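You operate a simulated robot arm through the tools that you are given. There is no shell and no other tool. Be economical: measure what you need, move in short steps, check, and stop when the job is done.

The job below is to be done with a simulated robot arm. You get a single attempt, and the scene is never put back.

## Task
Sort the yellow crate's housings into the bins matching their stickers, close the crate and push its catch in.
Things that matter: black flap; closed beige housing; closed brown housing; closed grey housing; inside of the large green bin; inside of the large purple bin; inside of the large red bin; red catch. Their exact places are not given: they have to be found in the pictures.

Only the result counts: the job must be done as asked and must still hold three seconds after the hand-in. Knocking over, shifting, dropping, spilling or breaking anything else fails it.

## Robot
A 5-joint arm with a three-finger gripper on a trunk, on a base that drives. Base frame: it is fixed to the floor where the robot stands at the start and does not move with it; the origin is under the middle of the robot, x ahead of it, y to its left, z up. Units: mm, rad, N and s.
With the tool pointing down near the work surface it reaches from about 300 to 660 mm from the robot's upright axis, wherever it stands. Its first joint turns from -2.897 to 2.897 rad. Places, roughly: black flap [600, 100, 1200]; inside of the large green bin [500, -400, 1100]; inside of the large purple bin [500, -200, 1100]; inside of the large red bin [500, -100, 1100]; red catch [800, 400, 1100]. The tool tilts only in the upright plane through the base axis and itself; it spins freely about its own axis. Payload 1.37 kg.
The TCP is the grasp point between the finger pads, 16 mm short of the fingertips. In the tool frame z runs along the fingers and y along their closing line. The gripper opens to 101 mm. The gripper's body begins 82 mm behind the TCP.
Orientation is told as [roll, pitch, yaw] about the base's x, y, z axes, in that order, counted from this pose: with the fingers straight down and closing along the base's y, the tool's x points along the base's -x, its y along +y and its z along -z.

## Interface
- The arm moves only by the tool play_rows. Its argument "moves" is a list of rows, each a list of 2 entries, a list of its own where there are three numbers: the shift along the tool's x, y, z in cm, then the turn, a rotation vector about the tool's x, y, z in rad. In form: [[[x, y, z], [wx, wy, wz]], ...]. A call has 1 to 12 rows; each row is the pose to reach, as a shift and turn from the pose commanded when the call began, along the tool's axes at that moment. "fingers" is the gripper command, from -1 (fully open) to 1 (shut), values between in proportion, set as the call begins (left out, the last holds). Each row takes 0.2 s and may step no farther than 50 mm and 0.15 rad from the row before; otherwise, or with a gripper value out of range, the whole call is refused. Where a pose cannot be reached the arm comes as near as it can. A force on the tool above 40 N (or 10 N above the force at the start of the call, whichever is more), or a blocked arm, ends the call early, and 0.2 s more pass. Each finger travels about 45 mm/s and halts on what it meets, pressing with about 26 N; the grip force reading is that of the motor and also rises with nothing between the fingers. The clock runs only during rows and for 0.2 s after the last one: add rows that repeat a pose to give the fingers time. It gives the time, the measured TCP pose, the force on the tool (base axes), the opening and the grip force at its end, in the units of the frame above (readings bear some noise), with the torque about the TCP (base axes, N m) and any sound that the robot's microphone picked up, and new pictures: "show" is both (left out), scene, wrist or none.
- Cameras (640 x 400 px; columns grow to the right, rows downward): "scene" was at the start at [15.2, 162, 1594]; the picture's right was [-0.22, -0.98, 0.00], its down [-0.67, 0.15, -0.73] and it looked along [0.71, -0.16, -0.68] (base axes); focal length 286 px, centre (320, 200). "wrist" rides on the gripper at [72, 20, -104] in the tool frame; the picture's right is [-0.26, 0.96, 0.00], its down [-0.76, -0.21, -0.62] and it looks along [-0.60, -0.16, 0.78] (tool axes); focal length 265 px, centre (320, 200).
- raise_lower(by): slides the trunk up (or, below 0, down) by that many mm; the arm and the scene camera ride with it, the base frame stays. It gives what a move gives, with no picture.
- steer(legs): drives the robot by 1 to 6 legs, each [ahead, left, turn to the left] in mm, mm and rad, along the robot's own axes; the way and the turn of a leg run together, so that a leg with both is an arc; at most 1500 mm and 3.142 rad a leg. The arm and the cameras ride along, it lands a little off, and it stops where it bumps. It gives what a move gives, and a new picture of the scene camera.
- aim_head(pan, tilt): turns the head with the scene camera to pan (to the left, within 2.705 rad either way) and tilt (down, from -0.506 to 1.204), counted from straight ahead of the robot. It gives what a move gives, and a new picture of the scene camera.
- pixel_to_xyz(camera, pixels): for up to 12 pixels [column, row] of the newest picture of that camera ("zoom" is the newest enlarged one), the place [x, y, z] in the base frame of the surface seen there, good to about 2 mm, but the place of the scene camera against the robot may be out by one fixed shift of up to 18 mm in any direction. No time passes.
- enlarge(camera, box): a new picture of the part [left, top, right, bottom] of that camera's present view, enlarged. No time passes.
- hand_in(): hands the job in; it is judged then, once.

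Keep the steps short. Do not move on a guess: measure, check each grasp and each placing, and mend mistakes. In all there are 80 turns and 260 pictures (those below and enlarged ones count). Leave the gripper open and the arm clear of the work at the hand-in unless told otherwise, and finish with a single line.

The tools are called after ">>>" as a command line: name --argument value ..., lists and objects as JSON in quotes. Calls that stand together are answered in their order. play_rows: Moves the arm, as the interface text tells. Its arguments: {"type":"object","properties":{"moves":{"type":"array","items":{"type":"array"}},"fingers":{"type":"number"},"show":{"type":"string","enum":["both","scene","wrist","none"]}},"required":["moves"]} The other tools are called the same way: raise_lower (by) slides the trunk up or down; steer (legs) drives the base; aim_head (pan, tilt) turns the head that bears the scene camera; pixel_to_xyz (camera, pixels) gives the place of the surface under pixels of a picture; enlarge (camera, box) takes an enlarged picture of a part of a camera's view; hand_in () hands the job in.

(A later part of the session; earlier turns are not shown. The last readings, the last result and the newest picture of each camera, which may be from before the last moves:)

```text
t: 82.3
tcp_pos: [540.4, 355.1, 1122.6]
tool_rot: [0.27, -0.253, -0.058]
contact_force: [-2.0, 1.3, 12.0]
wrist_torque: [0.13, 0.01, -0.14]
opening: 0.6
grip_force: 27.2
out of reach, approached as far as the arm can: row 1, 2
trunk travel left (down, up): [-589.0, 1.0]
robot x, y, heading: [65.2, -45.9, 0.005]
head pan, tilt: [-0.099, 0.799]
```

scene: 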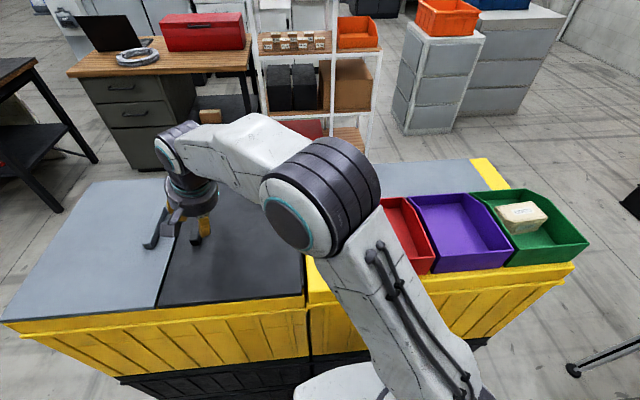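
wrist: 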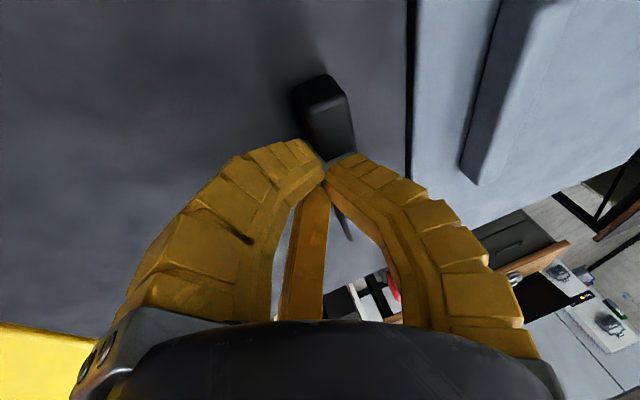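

The fingers closed over the bar's top: too shallow. Reopen, back off, and go ~14 mm lower and 8 mm further in y.

>>> play_rows --moves '[[[0, 0, -2], [0, 0, 0]], [[0, 0, -3], [0, 0, 0]], [[0.2, 0.4, -3], [0, 0, 0]], [[0.3, 0.42, -3], [0, 0, 0]], [[0.38, 0.42, 0], [0, 0, 0]], [[0.38, 0.42, 1], [0, 0, 0]], [[0.38, 0.42, 1.5], [0, 0, 0]]]' --fingers 0.2 --show "none"

>>> play_rows --moves '[[[0, 0, 0], [0, 0, 0]], [[0, 0, 0], [0, 0, 0]], [[0, 0, 0], [0, 0, 0]], [[0, 0, 0], [0, 0, 0]]]' --fingers 1 --show "wrist"

```text
t: 83.9
tcp_pos: [544.4, 363.1, 1111.9]
tool_rot: [0.277, -0.262, -0.058]
contact_force: [-7.6, -4.7, 32.5]
wrist_torque: [-0.7, 1.05, 0.03]
opening: 43.6
grip_force: 2.6
out of reach, approached as far as the arm can: row 1, 2, 3, 4, 5, 6, 7
trunk travel left (down, up): [-589.0, 1.0]
robot x, y, heading: [66.3, -46.4, 0.007]
head pan, tilt: [-0.099, 0.799]
```

```text
t: 84.9
tcp_pos: [542.7, 363.2, 1109.9]
tool_rot: [0.275, -0.262, -0.054]
contact_force: [-15.6, 2.4, 32.2]
wrist_torque: [-0.72, 0.63, 0.84]
opening: 31.6
grip_force: 28.0
trunk travel left (down, up): [-589.0, 1.0]
robot x, y, heading: [68.6, -47.8, -0.001]
head pan, tilt: [-0.099, 0.799]
```

wrist: 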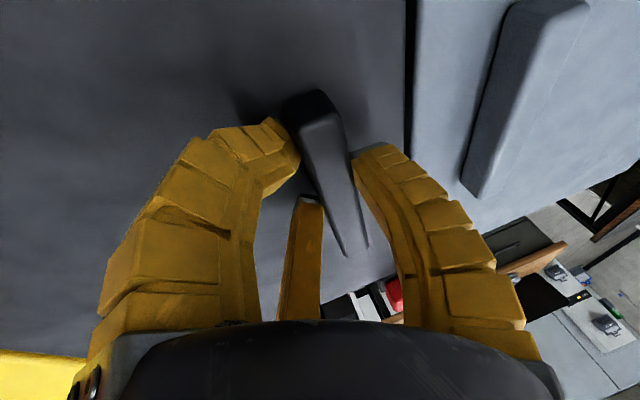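

Gripped (opening 31.6, pad against the flap). Lift along the hinge arc to 20°, keeping this tilt.

>>> play_rows --moves '[[[-0.05, 0.05, -0.3], [0, 0, 0]], [[-0.3, 0.2, -1.2], [0, 0, 0]], [[-0.55, 0.3, -2.1], [0, 0, 0]], [[-0.85, 0.4, -3.2], [0, 0, 0]], [[-1.1, 0.45, -4.2], [0, 0, 0]], [[-1.4, 0.43, -5.3], [0, 0, 0]], [[-1.66, 0.4, -6.4], [0, 0, 0]], [[-1.95, 0.27, -7.4], [0, 0, 0]], [[-2.2, 0.13, -8.5], [0, 0, 0]]]'

```text
t: 86.9
tcp_pos: [546.6, 340.7, 1192.9]
tool_rot: [0.259, -0.264, -0.059]
contact_force: [-10.2, 15.1, 5.7]
wrist_torque: [0.14, -0.12, 0.02]
opening: 22.6
grip_force: 28.3
out of reach, approached as far as the arm can: row 1, 2, 3, 4, 5, 6, 7, 8, 9
trunk travel left (down, up): [-589.0, 1.0]
robot x, y, heading: [69.2, -47.6, 0.002]
head pan, tilt: [-0.099, 0.799]
```

scene: 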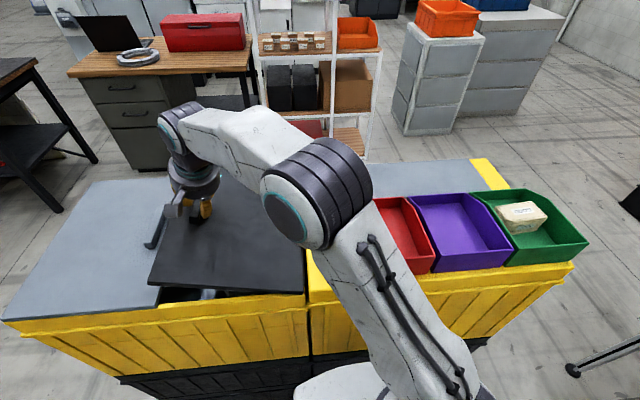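
wrist: 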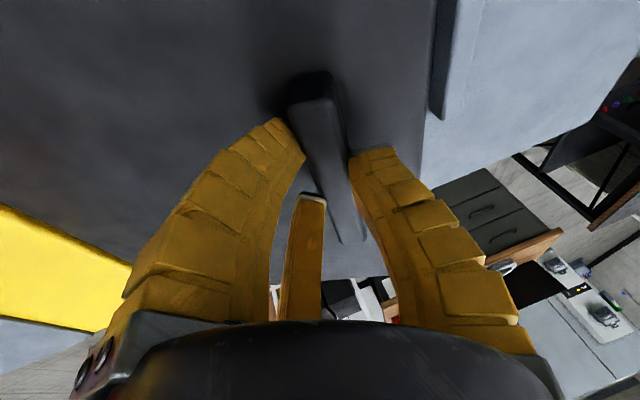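

The flap follows, now at ≈20°. Continue the arc to about 45° while tilting the tool further outward.

>>> play_rows --moves '[[[-0.25, 0, -1.0], [-0.015, -0.02, 0.005]], [[-0.53, -0.18, -2.02], [-0.03, -0.04, 0.01]], [[-0.8, -0.48, -3.05], [-0.044, -0.06, 0.015]], [[-1.06, -0.82, -4.06], [-0.058, -0.08, 0.02]], [[-1.32, -1.22, -5.05], [-0.073, -0.1, 0.025]], [[-1.58, -1.64, -6.03], [-0.087, -0.12, 0.03]], [[-1.83, -2.13, -7.0], [-0.1, -0.14, 0.035]], [[-2.07, -2.64, -7.95], [-0.116, -0.16, 0.04]], [[-2.3, -3.2, -8.85], [-0.13, -0.18, 0.045]], [[-2.54, -3.8, -9.76], [-0.145, -0.2, 0.05]]]'

```text
t: 89.1
tcp_pos: [547.5, 272.6, 1278.2]
tool_rot: [0.439, -0.435, -0.185]
contact_force: [1.3, -9.4, -13.9]
wrist_torque: [-0.19, -0.27, 0.64]
opening: 20.2
grip_force: 27.9
out of reach, approached as far as the arm can: row 1, 2, 3, 4, 5, 6, 7, 8
trunk travel left (down, up): [-589.0, 1.0]
robot x, y, heading: [68.8, -46.4, -0.003]
head pan, tilt: [-0.099, 0.799]
```

scene: 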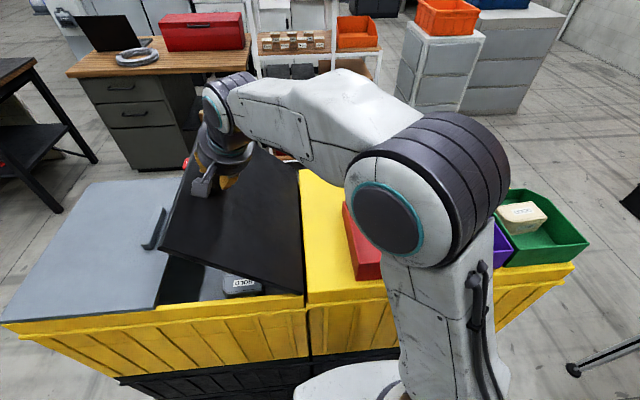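
wrist: 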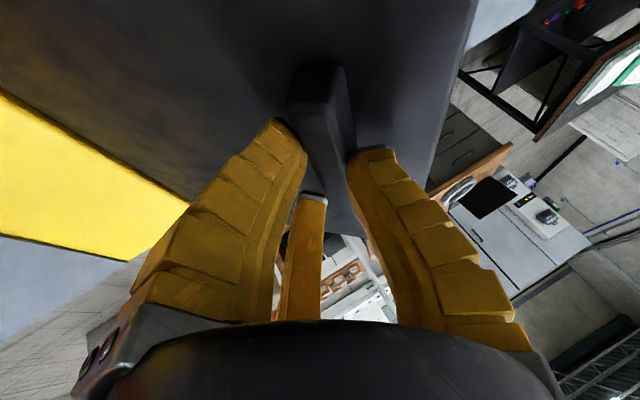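

Flap at ≈45°. Continue to 60° with more tilt, radius trimmed slightly.

>>> play_rows --moves '[[[-0.42, -0.6, -0.84], [-0.014, -0.04, 0.009]], [[-0.84, -1.2, -1.68], [-0.028, -0.08, 0.018]], [[-1.24, -1.88, -2.48], [-0.042, -0.12, 0.028]], [[-1.63, -2.56, -3.27], [-0.056, -0.16, 0.037]], [[-2.0, -3.25, -4.05], [-0.07, -0.2, 0.047]], [[-2.4, -3.95, -4.8], [-0.084, -0.235, 0.056]]]'

```text
t: 90.5
tcp_pos: [555.0, 204.2, 1317.6]
tool_rot: [0.634, -0.61, -0.371]
contact_force: [0.3, -0.1, 0.0]
wrist_torque: [0.01, 0.02, 0.01]
opening: 0.0
grip_force: 28.0
out of reach, approached as far as the arm can: row 1, 2, 3, 4, 5, 6
trunk travel left (down, up): [-589.0, 1.0]
robot x, y, heading: [68.9, -46.2, 0.001]
head pan, tilt: [-0.099, 0.799]
```

scene: 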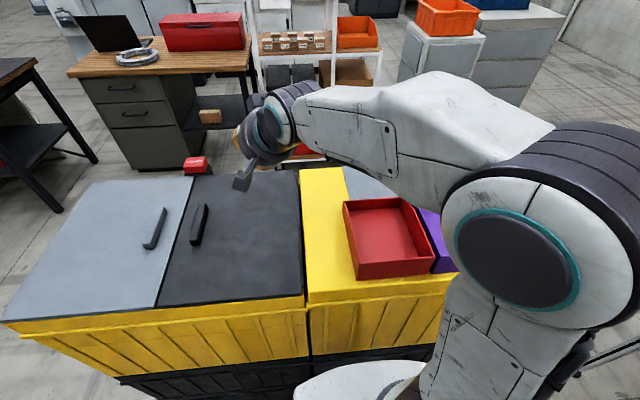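
wrist: 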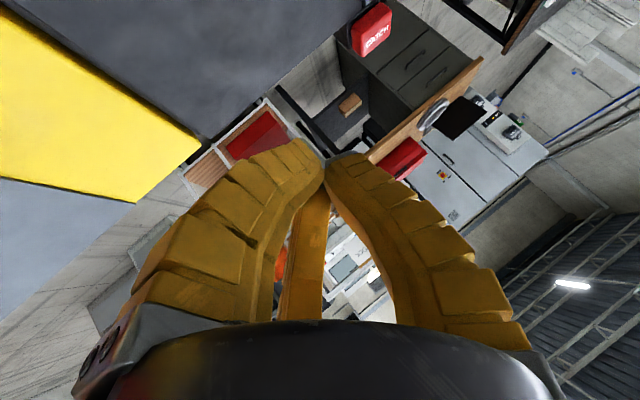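

The grip slipped because my tilt command wasn't consistent with the arm's plane. I return to the pre-grasp pose 3 cm off the handle and retry with consistent tilts.

>>> play_rows --moves '[[[2.7, 0.76, 2.74], [0.039, 0.074, -0.02]], [[5.4, 1.5, 5.5], [0.078, 0.148, -0.04]], [[8.1, 2.3, 8.2], [0.117, 0.223, -0.061]], [[10.9, 3.04, 11], [0.156, 0.297, -0.081]], [[13.6, 3.8, 13.7], [0.195, 0.372, -0.102]], [[16.3, 4.56, 16.4], [0.234, 0.446, -0.122]], [[16.3, 4.56, 16.4], [0.234, 0.446, -0.122]]]' --fingers 0.15 --show "wrist"

```text
t: 92.1
tcp_pos: [541.8, 353.0, 1131.6]
tool_rot: [0.253, -0.246, -0.046]
contact_force: [0.2, -0.7, -1.2]
wrist_torque: [-0.02, 0.03, 0.01]
opening: 47.3
grip_force: 3.3
out of reach, approached as far as the arm can: row 1, 2, 3, 4, 5, 6, 7
trunk travel left (down, up): [-589.0, 1.0]
robot x, y, heading: [65.6, -50.1, -0.001]
head pan, tilt: [-0.099, 0.799]
```

wrist: 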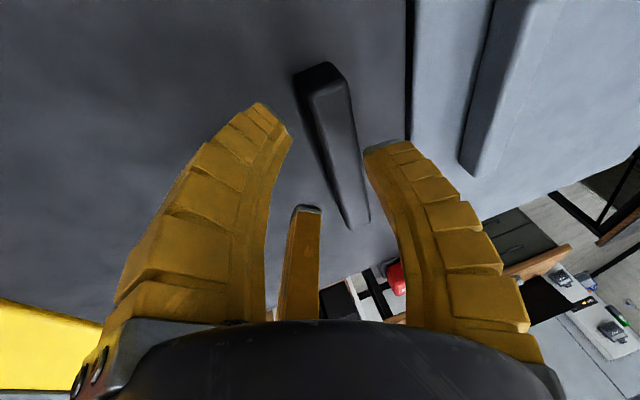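

Descend the last 22 mm and close.

>>> play_rows --moves '[[[0.3, 0.46, 0], [0, 0, 0]], [[0.46, 0.46, 1], [0, 0, 0]], [[0.46, 0.46, 1.7], [0, 0, 0]], [[0.46, 0.46, 2.25], [0, 0, 0]]]' --show "none"

>>> play_rows --moves '[[[0, 0, 0], [0, 0, 0]], [[0, 0, 0], [0, 0, 0]], [[0, 0, 0], [0, 0, 0]], [[0, 0, 0], [0, 0, 0]]]' --fingers 1 --show "wrist"

```text
t: 93.1
tcp_pos: [545.7, 356.7, 1115.2]
tool_rot: [0.26, -0.251, -0.049]
contact_force: [-4.4, -5.2, 17.5]
wrist_torque: [-0.39, 0.61, 0.05]
opening: 47.9
grip_force: 3.4
out of reach, approached as far as the arm can: row 1, 2, 3, 4
trunk travel left (down, up): [-589.0, 1.0]
robot x, y, heading: [68.0, -46.7, -0.0]
head pan, tilt: [-0.099, 0.799]
```

```text
t: 94.1
tcp_pos: [545.6, 362.5, 1113.9]
tool_rot: [0.259, -0.253, -0.044]
contact_force: [-4.0, 20.5, 19.2]
wrist_torque: [-0.05, 0.33, 0.41]
opening: 30.3
grip_force: 28.2
trunk travel left (down, up): [-589.0, 1.0]
robot x, y, heading: [70.1, -49.7, 0.003]
head pan, tilt: [-0.099, 0.799]
```

wrist: 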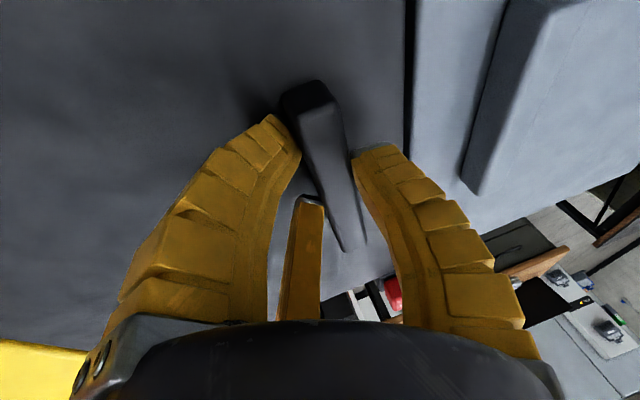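

Gripped again (opening 30). Lift to 20°, then on to 45° with slight bias into the flap.

>>> play_rows --moves '[[[-0.05, 0.4, -0.2], [0, 0, 0]], [[-0.3, 0.6, -1.1], [0, 0, 0]], [[-0.55, 0.7, -2.0], [0, 0, 0]], [[-0.85, 0.8, -3.1], [0, 0, 0]], [[-1.1, 0.85, -4.1], [0, 0, 0]], [[-1.4, 0.83, -5.2], [0, 0, 0]], [[-1.66, 0.8, -6.3], [0, 0, 0]], [[-1.95, 0.7, -7.3], [0, 0, 0]], [[-2.2, 0.55, -8.4], [0, 0, 0]]]' --show "none"

>>> play_rows --moves '[[[-0.25, 0, -1.0], [-0.015, -0.02, 0.005]], [[-0.52, -0.2, -2.0], [-0.03, -0.04, 0.01]], [[-0.78, -0.5, -3.0], [-0.044, -0.06, 0.015]], [[-1.04, -0.85, -3.95], [-0.058, -0.08, 0.02]], [[-1.29, -1.25, -4.9], [-0.073, -0.1, 0.025]], [[-1.54, -1.7, -5.8], [-0.087, -0.12, 0.03]], [[-1.78, -2.2, -6.75], [-0.1, -0.14, 0.035]], [[-2.0, -2.72, -7.65], [-0.116, -0.16, 0.04]], [[-2.22, -3.3, -8.5], [-0.13, -0.18, 0.045]], [[-2.44, -3.9, -9.4], [-0.145, -0.2, 0.05]]]'

```text
t: 96.1
tcp_pos: [546.2, 338.5, 1198.2]
tool_rot: [0.246, -0.252, -0.05]
contact_force: [-11.9, -3.4, -3.0]
wrist_torque: [0.01, -0.29, 0.27]
opening: 23.1
grip_force: 27.6
out of reach, approached as far as the arm can: row 1, 2, 3, 4, 5, 6, 7, 8
trunk travel left (down, up): [-589.0, 1.0]
robot x, y, heading: [68.4, -50.8, 0.005]
head pan, tilt: [-0.099, 0.799]
```

```text
t: 98.3
tcp_pos: [546.0, 276.1, 1277.3]
tool_rot: [0.42, -0.413, -0.162]
contact_force: [0.3, -23.2, -30.6]
wrist_torque: [-0.43, -0.53, 0.58]
opening: 22.5
grip_force: 28.0
out of reach, approached as far as the arm can: row 1, 2, 3, 4, 5, 6, 7
trunk travel left (down, up): [-589.0, 1.0]
robot x, y, heading: [72.0, -49.5, 0.003]
head pan, tilt: [-0.099, 0.799]
```

scene: 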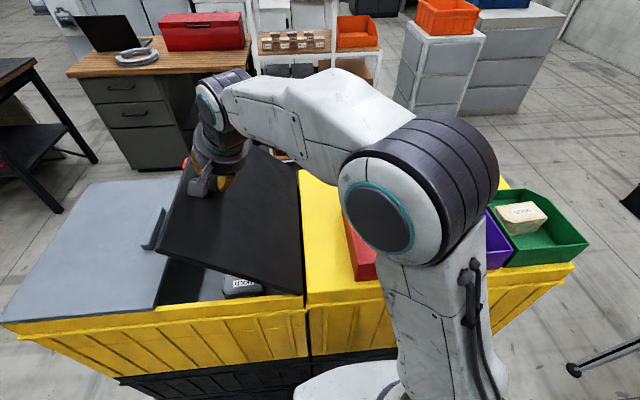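
wrist: 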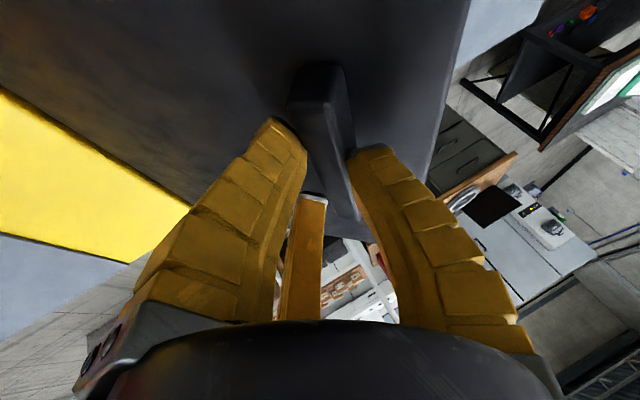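

Held at 45°, but radial pull shows my radius is ~3 mm long (hinge lower than assumed). Corrected model; go to 60° with consistent tilt.

>>> play_rows --moves '[[[0.06, -0.3, 0.11], [0, 0, 0]], [[-0.28, -0.87, -0.69], [-0.018, -0.03, 0.01]], [[-0.61, -1.43, -1.49], [-0.035, -0.061, 0.02]], [[-0.92, -2.07, -2.25], [-0.052, -0.091, 0.031]], [[-1.24, -2.71, -3.02], [-0.07, -0.122, 0.041]], [[-1.53, -3.42, -3.73], [-0.088, -0.152, 0.051]], [[-1.81, -4.13, -4.44], [-0.105, -0.183, 0.062]]]'

```text
t: 99.9
tcp_pos: [542.3, 226.3, 1312.1]
tool_rot: [0.612, -0.563, -0.338]
contact_force: [-0.3, -0.2, 0.3]
wrist_torque: [-0.03, -0.03, -0.01]
opening: 0.2
grip_force: 27.8
trunk travel left (down, up): [-589.0, 1.0]
robot x, y, heading: [71.5, -50.6, -0.0]
head pan, tilt: [-0.099, 0.799]
```

scene: 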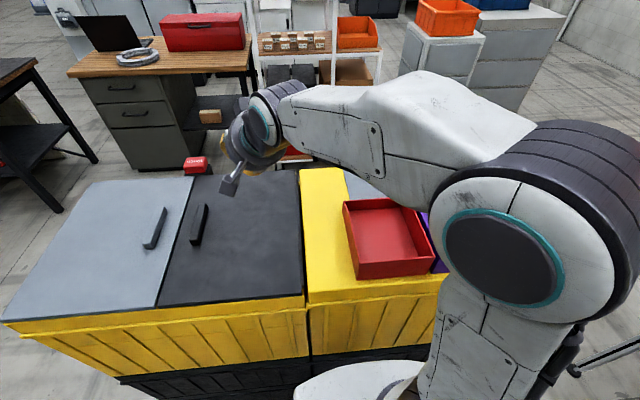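
wrist: 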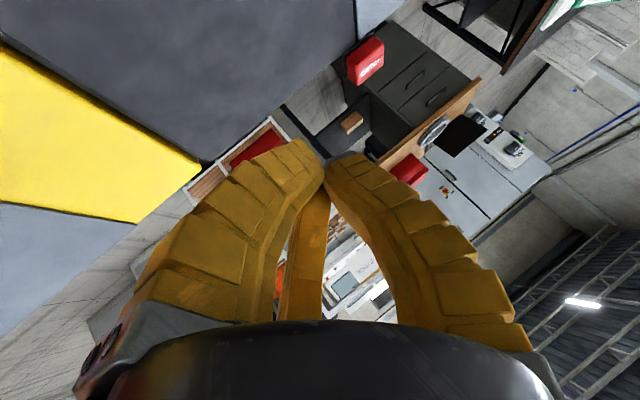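

It slipped at ~50°: back-tracking the commanded pose shows it was 8 mm too far out radially. From the measured points I fit the TCP arc: centre (120.5, 1088.8), R 243.7. Return to pre-grasp for a cleaner run.

>>> play_rows --moves '[[[2.24, 0.46, 2.9], [0.038, 0.066, -0.019]], [[4.5, 0.93, 5.8], [0.077, 0.132, -0.037]], [[6.7, 1.4, 8.65], [0.115, 0.197, -0.056]], [[8.95, 1.85, 11.5], [0.154, 0.263, -0.075]], [[11.2, 2.3, 14.4], [0.192, 0.329, -0.093]], [[13.43, 2.78, 17.3], [0.231, 0.395, -0.112]], [[13.43, 2.78, 17.3], [0.231, 0.395, -0.112]]]' --fingers 0.15 --show "none"

```text
t: 101.5
tcp_pos: [538.9, 353.7, 1134.6]
tool_rot: [0.259, -0.249, -0.045]
contact_force: [-0.1, -0.5, 0.5]
wrist_torque: [0.03, -0.01, -0.06]
opening: 47.4
grip_force: 2.9
out of reach, approached as far as the arm can: row 3
trunk travel left (down, up): [-589.0, 1.0]
robot x, y, heading: [68.3, -47.6, 0.002]
head pan, tilt: [-0.099, 0.799]
```

Pre-grasp reached cleanly. Descend, close, and run the corrected arc to 45°.

>>> play_rows --moves '[[[0, 0.14, 0.8], [0, 0, 0]], [[0.03, 0.14, 1.6], [0, 0, 0]], [[0.03, 0.14, 2.2], [0, 0, 0]], [[0.03, 0.14, 2.7], [0, 0, 0]]]' --show "none"

>>> play_rows --moves '[[[0, 0, 0], [0, 0, 0]], [[0, 0, 0], [0, 0, 0]], [[0, 0, 0], [0, 0, 0]], [[0, 0, 0], [0, 0, 0]]]' --fingers 1 --show "none"

>>> play_rows --moves '[[[-0.28, 0.12, -1.07], [0, 0, 0]], [[-0.56, 0.24, -2.14], [0, 0, 0]], [[-0.83, 0.28, -3.2], [0, 0, 0]], [[-1.09, 0.29, -4.2], [0, 0, 0]], [[-1.36, 0.25, -5.25], [0, 0, 0]], [[-1.62, 0.19, -6.25], [0, 0, 0]], [[-1.88, 0.05, -7.3], [0, 0, 0]], [[-2.14, -0.12, -8.3], [0, 0, 0]]]' --show "none"

>>> play_rows --moves '[[[-0.25, -0.22, -1.0], [-0.014, -0.019, 0.005]], [[-0.5, -0.48, -2.0], [-0.028, -0.039, 0.01]], [[-0.75, -0.8, -3.0], [-0.042, -0.058, 0.015]], [[-1.0, -1.14, -3.96], [-0.056, -0.077, 0.02]], [[-1.24, -1.55, -4.9], [-0.07, -0.096, 0.025]], [[-1.47, -1.97, -5.85], [-0.085, -0.116, 0.03]], [[-1.7, -2.47, -6.77], [-0.099, -0.135, 0.036]], [[-1.92, -2.98, -7.67], [-0.113, -0.154, 0.041]], [[-2.13, -3.55, -8.55], [-0.127, -0.174, 0.046]], [[-2.34, -4.14, -9.4], [-0.141, -0.193, 0.051]]]' --show "wrist"

```text
t: 102.5
tcp_pos: [544.6, 362.1, 1114.3]
tool_rot: [0.268, -0.256, -0.045]
contact_force: [-6.6, -7.2, 21.2]
wrist_torque: [-0.47, 0.72, 0.11]
opening: 48.4
grip_force: 4.1
trunk travel left (down, up): [-589.0, 1.0]
robot x, y, heading: [66.9, -44.3, 0.003]
head pan, tilt: [-0.099, 0.799]
```

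```text
t: 103.5
tcp_pos: [542.8, 363.2, 1111.7]
tool_rot: [0.261, -0.254, -0.042]
contact_force: [-11.9, -5.4, 19.5]
wrist_torque: [-0.5, 0.32, 0.73]
opening: 31.0
grip_force: 28.0
trunk travel left (down, up): [-589.0, 1.0]
robot x, y, heading: [65.4, -47.4, 0.001]
head pan, tilt: [-0.099, 0.799]
```

```text
t: 105.3
tcp_pos: [544.8, 341.1, 1192.2]
tool_rot: [0.254, -0.256, -0.045]
contact_force: [-12.5, -10.3, -6.9]
wrist_torque: [-0.14, 0.08, -0.36]
opening: 24.0
grip_force: 28.1
trunk travel left (down, up): [-589.0, 1.0]
robot x, y, heading: [66.1, -44.2, 0.004]
head pan, tilt: [-0.099, 0.799]
```

```text
t: 107.5
tcp_pos: [542.5, 278.3, 1271.0]
tool_rot: [0.433, -0.419, -0.171]
contact_force: [6.2, -14.7, -19.3]
wrist_torque: [-0.16, -0.39, 0.69]
opening: 20.6
grip_force: 27.8
out of reach, approached as far as the arm can: row 8, 9, 10
trunk travel left (down, up): [-589.0, 1.0]
robot x, y, heading: [70.2, -45.1, 0.002]
head pan, tilt: [-0.099, 0.799]
```

wrist: 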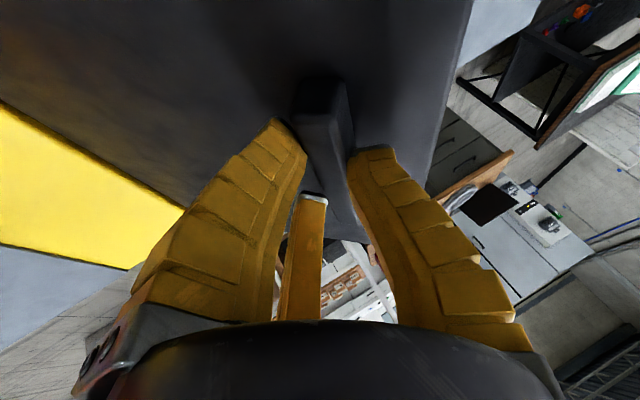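

Still gripped at ≈44°, radial pull ≈24 N → trim 5.5 mm inward and push slightly into the flap; go on slowly to 60° with less extra tilt.

>>> play_rows --moves '[[[0.1, -0.2, 0.2], [0, 0, 0]], [[0.2, -0.42, 0.43], [0, 0, 0]], [[-0.1, -0.8, -0.1], [-0.007, -0.013, 0.004]], [[-0.35, -1.15, -0.65], [-0.014, -0.026, 0.008]], [[-0.58, -1.52, -1.2], [-0.02, -0.036, 0.012]], [[-0.95, -2.14, -1.98], [-0.026, -0.046, 0.015]], [[-1.32, -2.76, -2.76], [-0.033, -0.058, 0.018]], [[-1.67, -3.46, -3.48], [-0.039, -0.07, 0.022]], [[-2.01, -4.16, -4.2], [-0.045, -0.08, 0.025]]]'

```text
t: 109.5
tcp_pos: [528.5, 241.5, 1303.2]
tool_rot: [0.504, -0.488, -0.239]
contact_force: [-0.1, 0.2, -0.4]
wrist_torque: [0.02, 0.02, 0.0]
opening: 0.1
grip_force: 28.3
out of reach, approached as far as the arm can: row 1, 2, 3, 4, 5, 6, 7, 8, 9
trunk travel left (down, up): [-589.0, 1.0]
robot x, y, heading: [66.3, -47.9, 0.002]
head pan, tilt: [-0.099, 0.799]
```

scene: 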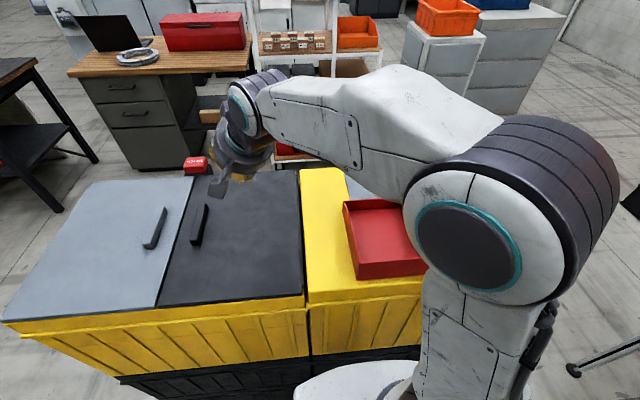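
wrist: 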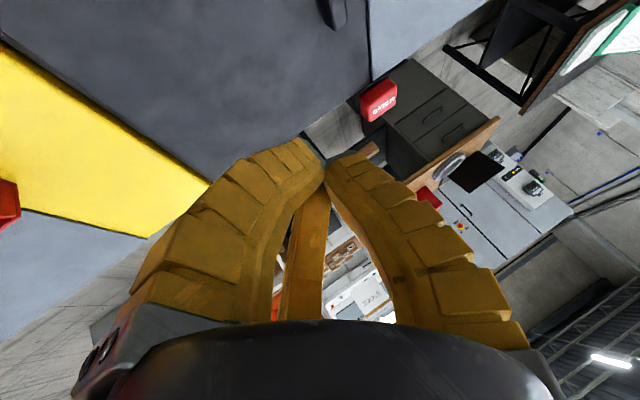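

Slipped again: infeasible tilt commands shift the position by up to 20 mm. I now compute tilts that lie exactly in the arm's plane (axis ≈62 mm ahead of the robot centre) and use a corrected arc. Back to pre-grasp.

>>> play_rows --moves '[[[1.57, 0.53, 2.99], [0.028, 0.047, -0.012]], [[3.15, 1.06, 5.97], [0.057, 0.094, -0.024]], [[4.72, 1.58, 8.96], [0.085, 0.141, -0.036]], [[6.3, 2.1, 11.9], [0.114, 0.188, -0.048]], [[7.87, 2.64, 14.9], [0.142, 0.235, -0.06]], [[9.44, 3.17, 17.9], [0.171, 0.2825, -0.072]], [[9.44, 3.17, 17.9], [0.171, 0.2825, -0.072]]]' --fingers 0.15 --show "none"

```text
t: 111.1
tcp_pos: [535.8, 363.3, 1132.5]
tool_rot: [0.266, -0.248, -0.049]
contact_force: [-0.5, -0.2, 0.0]
wrist_torque: [0.05, -0.03, 0.01]
opening: 46.8
grip_force: 3.0
out of reach, approached as far as the arm can: row 1, 6, 7
trunk travel left (down, up): [-589.0, 1.0]
robot x, y, heading: [73.7, -52.3, 0.003]
head pan, tilt: [-0.099, 0.799]
```

Descend and close; read force to fix the offset.

>>> play_rows --moves '[[[-0.1, -0.5, 0], [0, 0, 0]], [[-0.12, -0.55, 1], [0, 0, 0]], [[-0.12, -0.55, 1.9], [0, 0, 0]], [[-0.12, -0.55, 2.5], [0, 0, 0]]]' --show "none"

>>> play_rows --moves '[[[0, 0, 0], [0, 0, 0]], [[0, 0, 0], [0, 0, 0]], [[0, 0, 0], [0, 0, 0]], [[0, 0, 0], [0, 0, 0]]]' --fingers 1 --show "wrist"

```text
t: 112.1
tcp_pos: [537.5, 366.3, 1113.8]
tool_rot: [0.276, -0.255, -0.05]
contact_force: [-4.8, -12.1, 26.4]
wrist_torque: [-0.71, 0.86, 0.28]
opening: 47.8
grip_force: 4.1
out of reach, approached as far as the arm can: row 1, 2, 3, 4
trunk travel left (down, up): [-589.0, 1.0]
robot x, y, heading: [67.9, -49.2, 0.003]
head pan, tilt: [-0.099, 0.799]
```

```text
t: 113.1
tcp_pos: [532.6, 363.8, 1108.9]
tool_rot: [0.264, -0.245, -0.045]
contact_force: [-20.7, -22.8, 19.0]
wrist_torque: [-0.74, 0.36, 0.88]
opening: 31.5
grip_force: 27.7
trunk travel left (down, up): [-589.0, 1.0]
robot x, y, heading: [69.3, -48.3, 0.003]
head pan, tilt: [-0.099, 0.799]
```

wrist: 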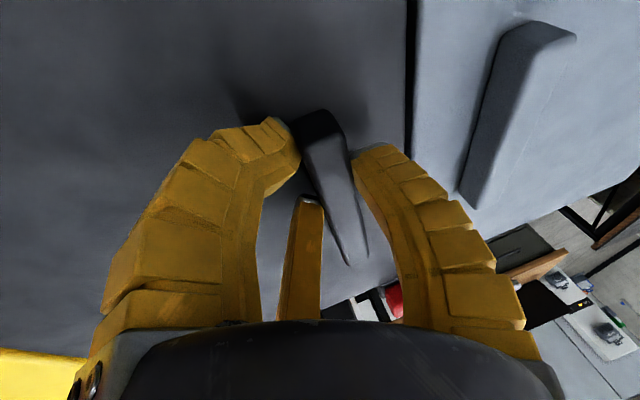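

Gripped (31.5); tool is pulled 5 mm −x/−y, so I relieve that first, then run to 20° and 45° with in-plane tilts.

>>> play_rows --moves '[[[0.39, -0.45, -0.33], [0, 0, 0]], [[0.1, -0.36, -1.35], [-0.005, -0.007, 0.002]], [[-0.14, -0.26, -2.39], [-0.01, -0.014, 0.003]], [[-0.41, -0.25, -3.4], [-0.016, -0.021, 0.005]], [[-0.68, -0.24, -4.46], [-0.021, -0.028, 0.006]], [[-0.95, -0.32, -5.5], [-0.026, -0.036, 0.008]], [[-1.21, -0.41, -6.51], [-0.031, -0.043, 0.009]], [[-1.47, -0.59, -7.55], [-0.037, -0.05, 0.01]], [[-1.72, -0.78, -8.55], [-0.042, -0.057, 0.012]]]' --show "none"

>>> play_rows --moves '[[[-0.31, -0.2, -1.0], [-0.009, -0.016, 0.004]], [[-0.62, -0.42, -2.0], [-0.019, -0.033, 0.008]], [[-0.92, -0.71, -2.98], [-0.028, -0.05, 0.012]], [[-1.21, -1.03, -3.96], [-0.038, -0.066, 0.016]], [[-1.51, -1.41, -4.9], [-0.047, -0.083, 0.02]], [[-1.8, -1.8, -5.85], [-0.056, -0.099, 0.023]], [[-2.07, -2.27, -6.77], [-0.066, -0.116, 0.027]], [[-2.33, -2.75, -7.68], [-0.075, -0.132, 0.031]], [[-2.61, -3.3, -8.57], [-0.085, -0.149, 0.035]], [[-2.88, -3.87, -9.44], [-0.094, -0.165, 0.039]]]' --show "wrist"

```text
t: 115.1
tcp_pos: [533.3, 339.7, 1192.4]
tool_rot: [0.321, -0.299, -0.076]
contact_force: [-4.3, -5.9, -7.0]
wrist_torque: [0.31, 0.39, -0.57]
opening: 26.5
grip_force: 27.6
out of reach, approached as far as the arm can: row 1, 2, 3, 4, 5, 8, 9
trunk travel left (down, up): [-589.0, 1.0]
robot x, y, heading: [68.5, -50.3, 0.003]
head pan, tilt: [-0.099, 0.799]
```

```text
t: 117.3
tcp_pos: [529.0, 274.4, 1274.0]
tool_rot: [0.453, -0.436, -0.181]
contact_force: [-4.4, 1.6, -0.3]
wrist_torque: [0.24, -0.09, 0.76]
opening: 20.8
grip_force: 28.2
trunk travel left (down, up): [-589.0, 1.0]
robot x, y, heading: [67.9, -48.7, 0.003]
head pan, tilt: [-0.099, 0.799]
```

wrist: 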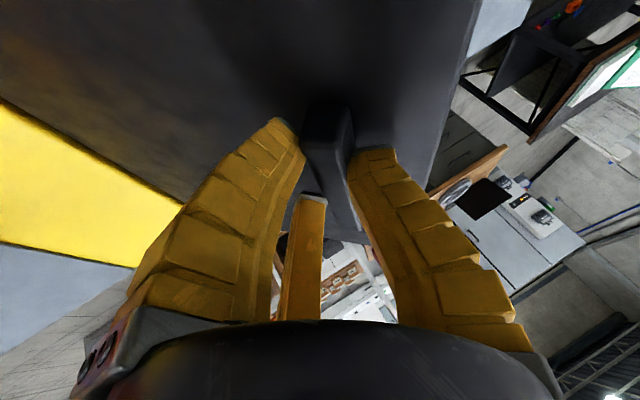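

Forces near zero at 45° with a feasible tilt. Continue to 65°.

>>> play_rows --moves '[[[-0.4, -0.5, -0.83], [-0.008, -0.024, 0.005]], [[-0.81, -1.08, -1.65], [-0.015, -0.048, 0.01]], [[-1.19, -1.7, -2.43], [-0.023, -0.072, 0.015]], [[-1.56, -2.32, -3.21], [-0.03, -0.096, 0.02]], [[-1.89, -3.03, -3.9], [-0.038, -0.12, 0.025]], [[-2.21, -3.75, -4.59], [-0.045, -0.144, 0.029]], [[-2.53, -4.52, -5.25], [-0.053, -0.168, 0.034]], [[-2.84, -5.3, -5.9], [-0.06, -0.1915, 0.039]]]'

```text
t: 119.1
tcp_pos: [531.1, 201.8, 1315.3]
tool_rot: [0.596, -0.588, -0.336]
contact_force: [-8.1, 9.7, 25.2]
wrist_torque: [0.43, 0.22, 0.84]
opening: 15.2
grip_force: 28.0
trunk travel left (down, up): [-589.0, 1.0]
robot x, y, heading: [70.5, -47.8, 0.003]
head pan, tilt: [-0.099, 0.799]
```

scene: 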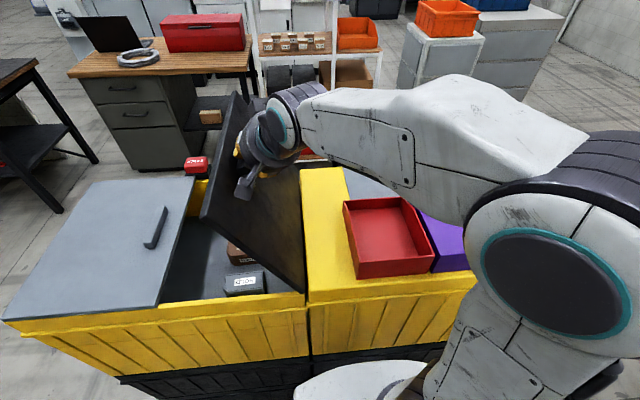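
wrist: 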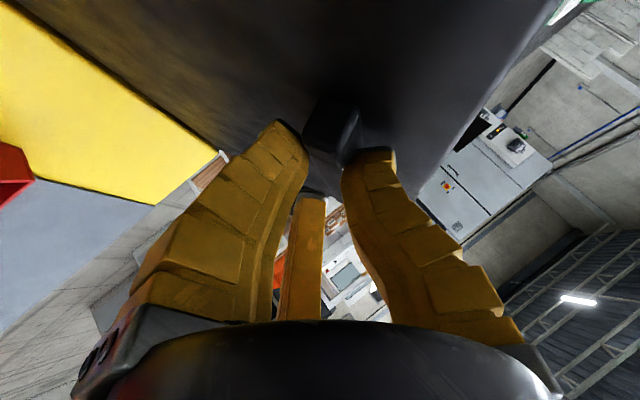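

Flap at ≈63°, still held; radial push means I need ~6 mm more radius. Continue to 85° and on past vertical.

>>> play_rows --moves '[[[-0.21, 0.48, -0.27], [0, 0, 0]], [[-0.66, -0.3, -0.88], [-0.001, -0.028, 0.001]], [[-1.12, -1.09, -1.48], [-0.002, -0.056, 0.002]], [[-1.52, -1.95, -2.04], [-0.003, -0.084, 0.003]], [[-1.93, -2.81, -2.6], [-0.004, -0.113, 0.004]], [[-2.28, -3.73, -3.1], [-0.005, -0.141, 0.005]], [[-2.64, -4.64, -3.58], [-0.006, -0.169, 0.006]], [[-2.97, -5.58, -4.03], [-0.007, -0.197, 0.006]], [[-3.3, -6.52, -4.47], [-0.008, -0.225, 0.007]]]' --show "none"

>>> play_rows --moves '[[[-0.45, -1.22, -0.36], [0, 0, 0]], [[-0.89, -2.45, -0.71], [0, 0, 0]], [[-1.29, -3.77, -1.02], [0, 0, 0]], [[-1.68, -5.09, -1.34], [0, 0, 0]]]'

```text
t: 121.1
tcp_pos: [531.2, 115.8, 1339.4]
tool_rot: [0.73, -0.766, -0.526]
contact_force: [-2.5, -0.8, 33.4]
wrist_torque: [0.31, 0.05, 0.53]
opening: 6.0
grip_force: 27.5
trunk travel left (down, up): [-589.0, 1.0]
robot x, y, heading: [70.8, -49.2, 0.004]
head pan, tilt: [-0.099, 0.799]
```

```text
t: 122.0
tcp_pos: [529.2, 106.9, 1340.6]
tool_rot: [0.748, -0.784, -0.55]
contact_force: [-0.1, 0.2, 8.5]
wrist_torque: [0.06, -0.01, 0.05]
opening: 6.0
grip_force: 28.7
out of reach, approached as far as the arm can: row 1, 2, 3, 4
trunk travel left (down, up): [-589.0, 1.0]
robot x, y, heading: [66.1, -50.3, 0.003]
head pan, tilt: [-0.099, 0.799]
stopped in row 4: the force on the tool passed its limit at 44 N (the readings are from after the stop); the commanded pose is now the measured one
```

scene: 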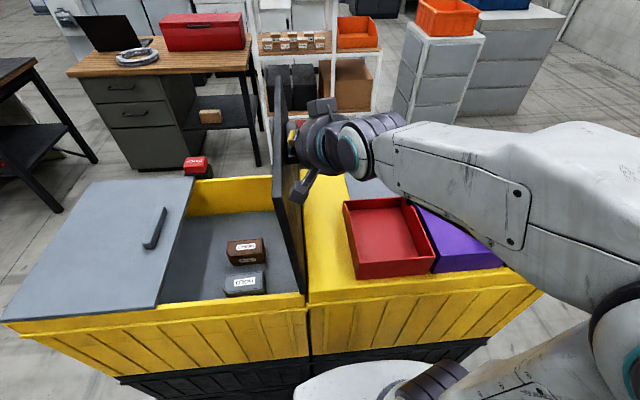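
wrist: 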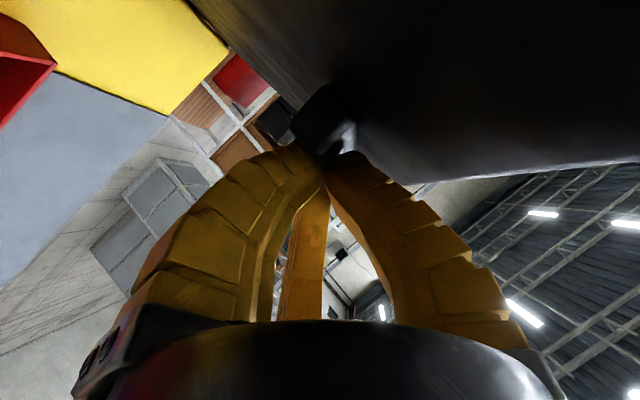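

The flap stands about vertical. One more pull of 35 mm in −y (with 5 mm up to relieve), to pass over centre.

>>> play_rows --moves '[[[-0.35, 0.24, -0.26], [0, 0, 0]], [[-0.79, -0.81, -0.63], [0.019, -0.013, 0.014]], [[-1.24, -1.86, -1.0], [0.038, -0.026, 0.028]], [[-1.65, -2.83, -1.34], [0.0565, -0.0386, 0.0415]]]'

>>> pixel_to_xyz --camera "scene" --pixels '[[281, 85], [281, 120], [290, 200], [300, 280], [279, 160], [276, 100]]'

```text
t: 123.0
tcp_pos: [531.1, 70.7, 1342.6]
tool_rot: [0.739, -0.779, -0.625]
contact_force: [-0.8, 0.1, 0.7]
wrist_torque: [0.05, 0.0, -0.01]
opening: 0.0
grip_force: 28.1
trunk travel left (down, up): [-589.0, 1.0]
robot x, y, heading: [70.2, -49.5, 0.003]
head pan, tilt: [-0.099, 0.799]
```

scene: 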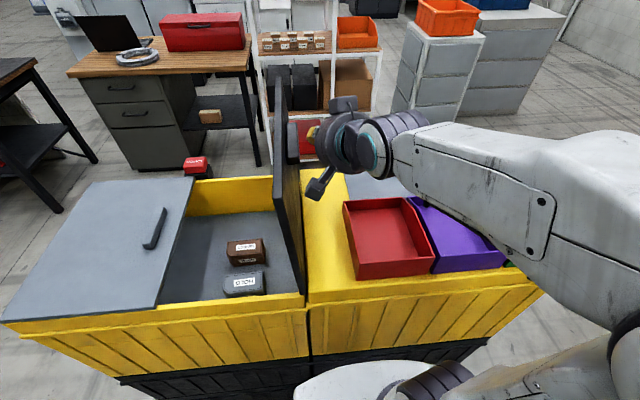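
wrist: 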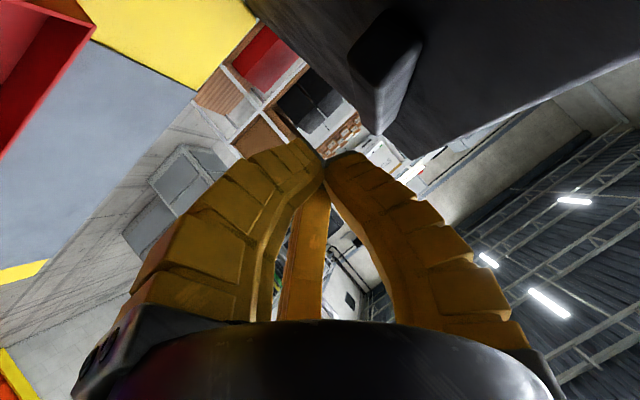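

```text
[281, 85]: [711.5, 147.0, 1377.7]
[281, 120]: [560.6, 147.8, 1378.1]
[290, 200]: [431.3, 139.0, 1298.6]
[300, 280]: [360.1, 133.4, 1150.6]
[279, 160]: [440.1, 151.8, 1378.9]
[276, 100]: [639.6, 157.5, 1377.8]
```

The flap stands on its own at ≈85° (hinge friction), grip released. I retract the tool to vertical, back off, drive around its front edge to the left side to push it fully open from inside.

>>> play_rows --moves '[[[1.67, -1.04, -1.23], [0.072, 0.105, 0]], [[3.34, -2.08, -2.45], [0.144, 0.21, 0]], [[5.0, -3.12, -3.68], [0.215, 0.315, 0]], [[6.67, -4.16, -4.9], [0.287, 0.42, 0]], [[8.34, -5.2, -6.13], [0.359, 0.525, 0]], [[10.0, -6.23, -7.35], [0.431, 0.63, 0]], [[11.67, -7.27, -8.58], [0.502, 0.735, 0]], [[13.34, -8.31, -9.8], [0.574, 0.84, 0]]]' --show "none"

>>> steer --legs '[[-130, 0, 0], [0, 310, 0], [60, 0, 0]]'

```text
t: 124.8
tcp_pos: [365.9, 30.9, 1263.2]
tool_rot: [-0.002, 0.002, -0.309]
contact_force: [0.8, -0.7, -0.1]
wrist_torque: [0.02, 0.02, -0.02]
opening: 0.1
grip_force: 28.3
trunk travel left (down, up): [-589.0, 1.0]
robot x, y, heading: [68.1, -48.3, 0.005]
head pan, tilt: [-0.099, 0.799]
```

```text
t: 128.3
tcp_pos: [299.0, 339.3, 1262.8]
tool_rot: [0.0, 0.001, -0.301]
contact_force: [1.0, 0.2, -0.1]
wrist_torque: [-0.01, 0.03, -0.04]
opening: 0.0
grip_force: 27.5
trunk travel left (down, up): [-589.0, 1.0]
robot x, y, heading: [0.7, 261.4, 0.013]
head pan, tilt: [-0.099, 0.799]
```

scene: 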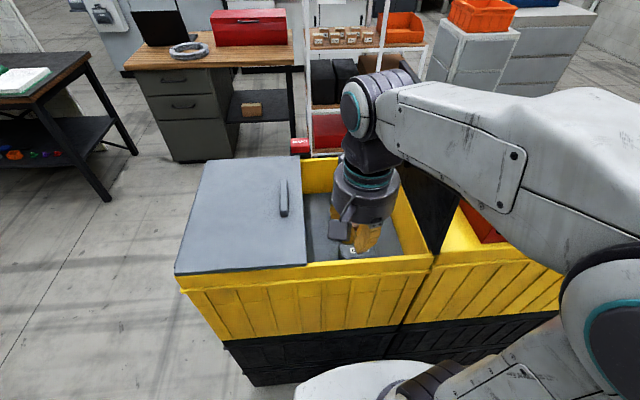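

Flap still stands. I push it from the inside toward −y until ≈100°, then move back over the brown housing with yaw −90°.

>>> play_rows --moves '[[[-3.7, -1.7, 1], [0, 0, 0]], [[-7.4, -3.4, 2], [0, 0, 0]], [[-11.1, -5.1, 3], [0, 0, 0]], [[-14.8, -6.8, 3], [0, 0, 0]], [[-15.4, -8.8, 3], [0, 0, 0]], [[-16.0, -10.8, 3], [0, 0, 0]], [[-16.6, -12.8, 3], [0, 0, 0]], [[-17.2, -14.7, 3], [0, 0, 0]], [[-17.6, -15.9, 3], [0, 0, 0]], [[-17.93, -16.94, 3], [0, 0, 0]]]' --show "scene"

>>> play_rows --moves '[[[-0.9, 2.2, 0], [0, 0, 0.141]], [[-1.9, 4.4, 0], [0, 0, 0.282]], [[-2.8, 6.5, 0], [0, 0, 0.423]], [[-3.8, 8.7, 0], [0, 0, 0.564]], [[-4.7, 10.9, 0], [0, 0, 0.706]], [[-5.6, 13.1, 0], [0, 0, 0.847]], [[-6.6, 15.2, 0], [0, 0, 0.988]], [[-7.5, 17.4, 0], [0, 0, 1.129]], [[-8.47, 19.6, 0], [0, 0, 1.27]]]' --show "none"

>>> play_rows --moves '[[[0, 0, 0], [0, 0, 0]], [[0, 0, 0], [0, 0, 0]], [[0, 0, 0], [0, 0, 0]], [[0, 0, 0], [0, 0, 0]], [[0, 0, 0], [0, 0, 0]]]' --fingers -1

```text
t: 130.5
tcp_pos: [419.2, 124.1, 1233.6]
tool_rot: [-0.001, 0.002, -0.299]
contact_force: [0.3, 0.3, 0.2]
wrist_torque: [-0.02, -0.02, -0.02]
opening: 0.0
grip_force: 27.8
trunk travel left (down, up): [-589.0, 1.0]
robot x, y, heading: [-1.0, 257.4, 0.01]
head pan, tilt: [-0.099, 0.799]
```

scene: 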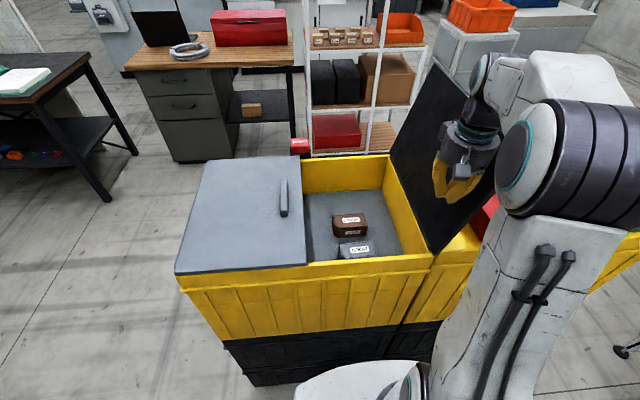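

```text
t: 132.5
tcp_pos: [557.9, 289.3, 1234.2]
tool_rot: [-0.001, -0.001, -1.573]
contact_force: [-0.1, -0.2, 0.7]
wrist_torque: [0.02, 0.0, -0.01]
opening: 0.0
grip_force: 28.0
trunk travel left (down, up): [-589.0, 1.0]
robot x, y, heading: [-3.3, 260.6, 0.011]
head pan, tilt: [-0.099, 0.799]
```

```text
t: 133.7
tcp_pos: [558.4, 287.2, 1234.1]
tool_rot: [0.0, 0.001, -1.569]
contact_force: [-0.5, 0.5, 0.7]
wrist_torque: [0.0, -0.01, 0.01]
opening: 100.7
grip_force: 0.0
trunk travel left (down, up): [-589.0, 1.0]
robot x, y, heading: [-1.2, 259.8, 0.009]
head pan, tilt: [-0.099, 0.799]
```

scene: 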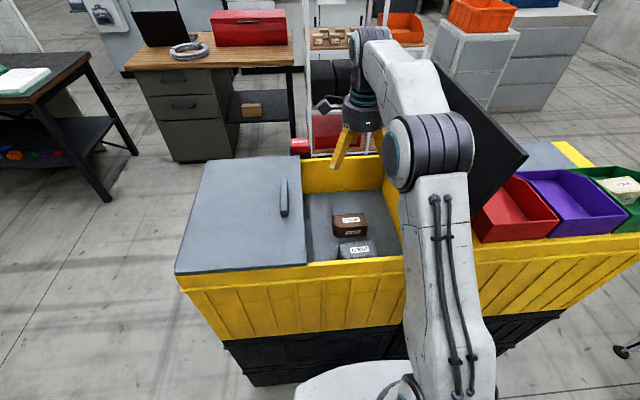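
wrist: 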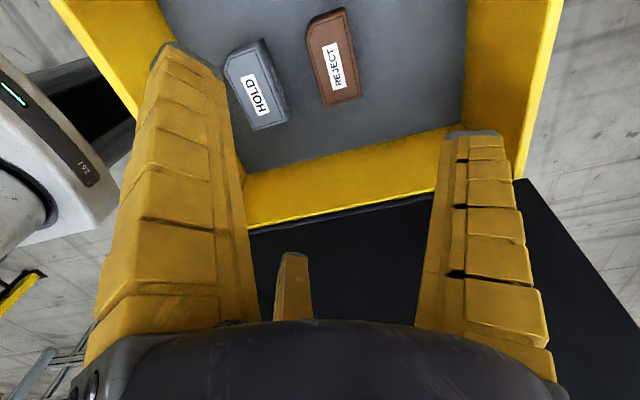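

Flap is fully open again and both housings are intact. Measure brown and grey with the wrist camera.

>>> pixel_to_xyz --camera "wrist" --pixels '[[308, 25], [343, 12], [357, 95], [327, 104], [334, 60], [226, 65], [263, 48], [285, 117], [256, 128], [252, 92]]'

>>> pixel_to_xyz --camera "scene" --pixels '[[510, 220], [575, 205], [350, 220], [352, 248], [480, 237], [558, 222], [456, 80], [520, 160]]'

```text
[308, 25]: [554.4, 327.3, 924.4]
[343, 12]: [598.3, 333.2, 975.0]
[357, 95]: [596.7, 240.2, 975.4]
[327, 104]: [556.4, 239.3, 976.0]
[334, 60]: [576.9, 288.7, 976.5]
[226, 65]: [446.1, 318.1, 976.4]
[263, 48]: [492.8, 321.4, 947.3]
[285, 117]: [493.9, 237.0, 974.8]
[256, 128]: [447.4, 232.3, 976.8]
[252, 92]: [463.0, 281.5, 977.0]
```

```text
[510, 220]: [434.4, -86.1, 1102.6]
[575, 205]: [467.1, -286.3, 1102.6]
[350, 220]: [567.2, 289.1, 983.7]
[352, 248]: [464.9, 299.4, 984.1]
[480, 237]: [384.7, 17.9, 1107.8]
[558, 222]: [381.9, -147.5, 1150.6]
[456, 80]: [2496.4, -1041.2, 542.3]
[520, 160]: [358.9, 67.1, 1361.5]
```

Brown centre (577,287), TCP at (558.4,287.2): already right. Descend, close, lift and retract in one batch, then check.

>>> play_rows --moves '[[[0, 0, 4.5], [0, 0, 0]], [[0, 0, 9], [0, 0, 0]], [[0, 0.1, 13.5], [0, 0, 0]], [[0, 0.1, 18], [0, 0, 0]], [[0, 0.1, 22], [0, 0, 0]], [[0, 0.1, 25], [0, 0, 0]], [[0, 0.1, 27.7], [0, 0, 0]]]' --fingers -0.93 --show "wrist"

>>> play_rows --moves '[[[0, 0, 0], [0, 0, 0]], [[0, 0, 0], [0, 0, 0]], [[0, 0, 0], [0, 0, 0]], [[0, 0, 0], [0, 0, 0]], [[0, 0, 0], [0, 0, 0]]]' --fingers 1 --show "wrist"

>>> play_rows --moves '[[[0, 0, -2], [0, 0, 0]], [[0, 0, -6], [0, 0, 0]], [[0, 0, -10.5], [0, 0, 0]], [[0, 0, -15], [0, 0, 0]], [[0, 0, -19.5], [0, 0, 0]], [[0, 0, -24], [0, 0, 0]], [[0, 0, -28], [0, 0, 0]]]' --show "both"

```text
t: 135.3
tcp_pos: [559.2, 287.5, 955.7]
tool_rot: [-0.001, 0.0, -1.57]
contact_force: [0.2, -0.6, 0.4]
wrist_torque: [0.0, -0.02, -0.01]
opening: 97.6
grip_force: 0.7
trunk travel left (down, up): [-589.0, 1.0]
robot x, y, heading: [-0.0, 259.7, 0.01]
head pan, tilt: [-0.099, 0.799]
```

wrist: 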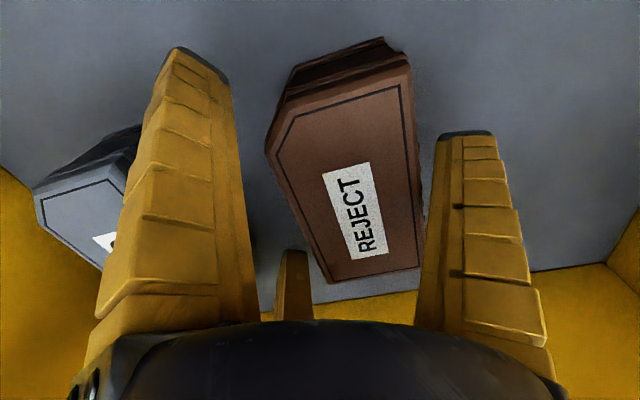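

```text
t: 136.5
tcp_pos: [560.3, 286.4, 955.6]
tool_rot: [0.001, -0.001, -1.573]
contact_force: [0.4, -0.9, -1.0]
wrist_torque: [0.01, 0.01, 0.0]
opening: 75.2
grip_force: 26.3
trunk travel left (down, up): [-589.0, 1.0]
robot x, y, heading: [-1.7, 257.9, 0.009]
head pan, tilt: [-0.099, 0.799]
```

wrist: 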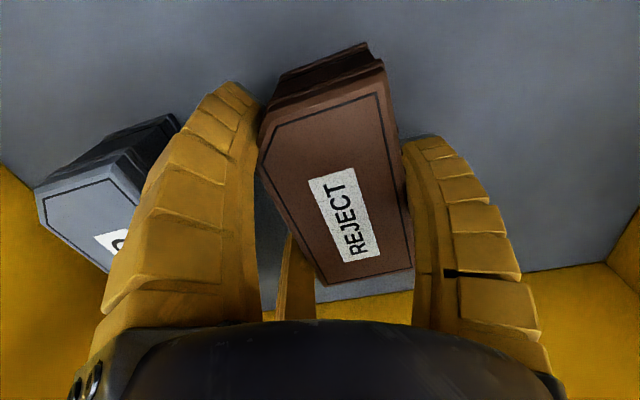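

```text
t: 138.1
tcp_pos: [557.6, 289.1, 1236.3]
tool_rot: [-0.001, -0.001, -1.57]
contact_force: [-0.5, -1.4, -1.5]
wrist_torque: [0.05, 0.01, 0.01]
opening: 75.0
grip_force: 26.4
trunk travel left (down, up): [-589.0, 1.0]
robot x, y, heading: [2.0, 257.7, 0.013]
head pan, tilt: [-0.099, 0.799]
```

scene: 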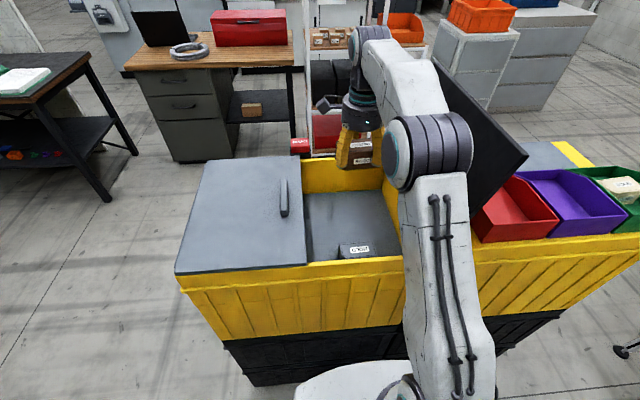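
wrist: 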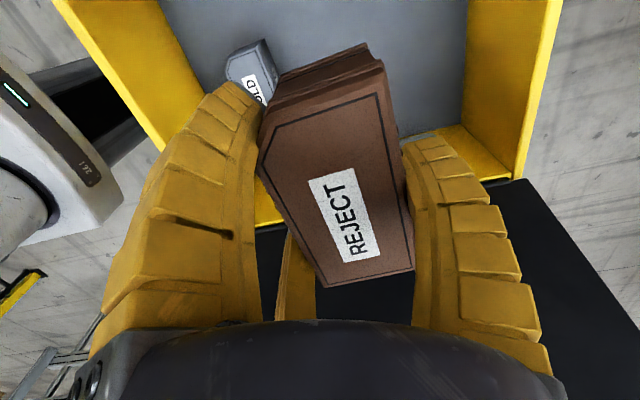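

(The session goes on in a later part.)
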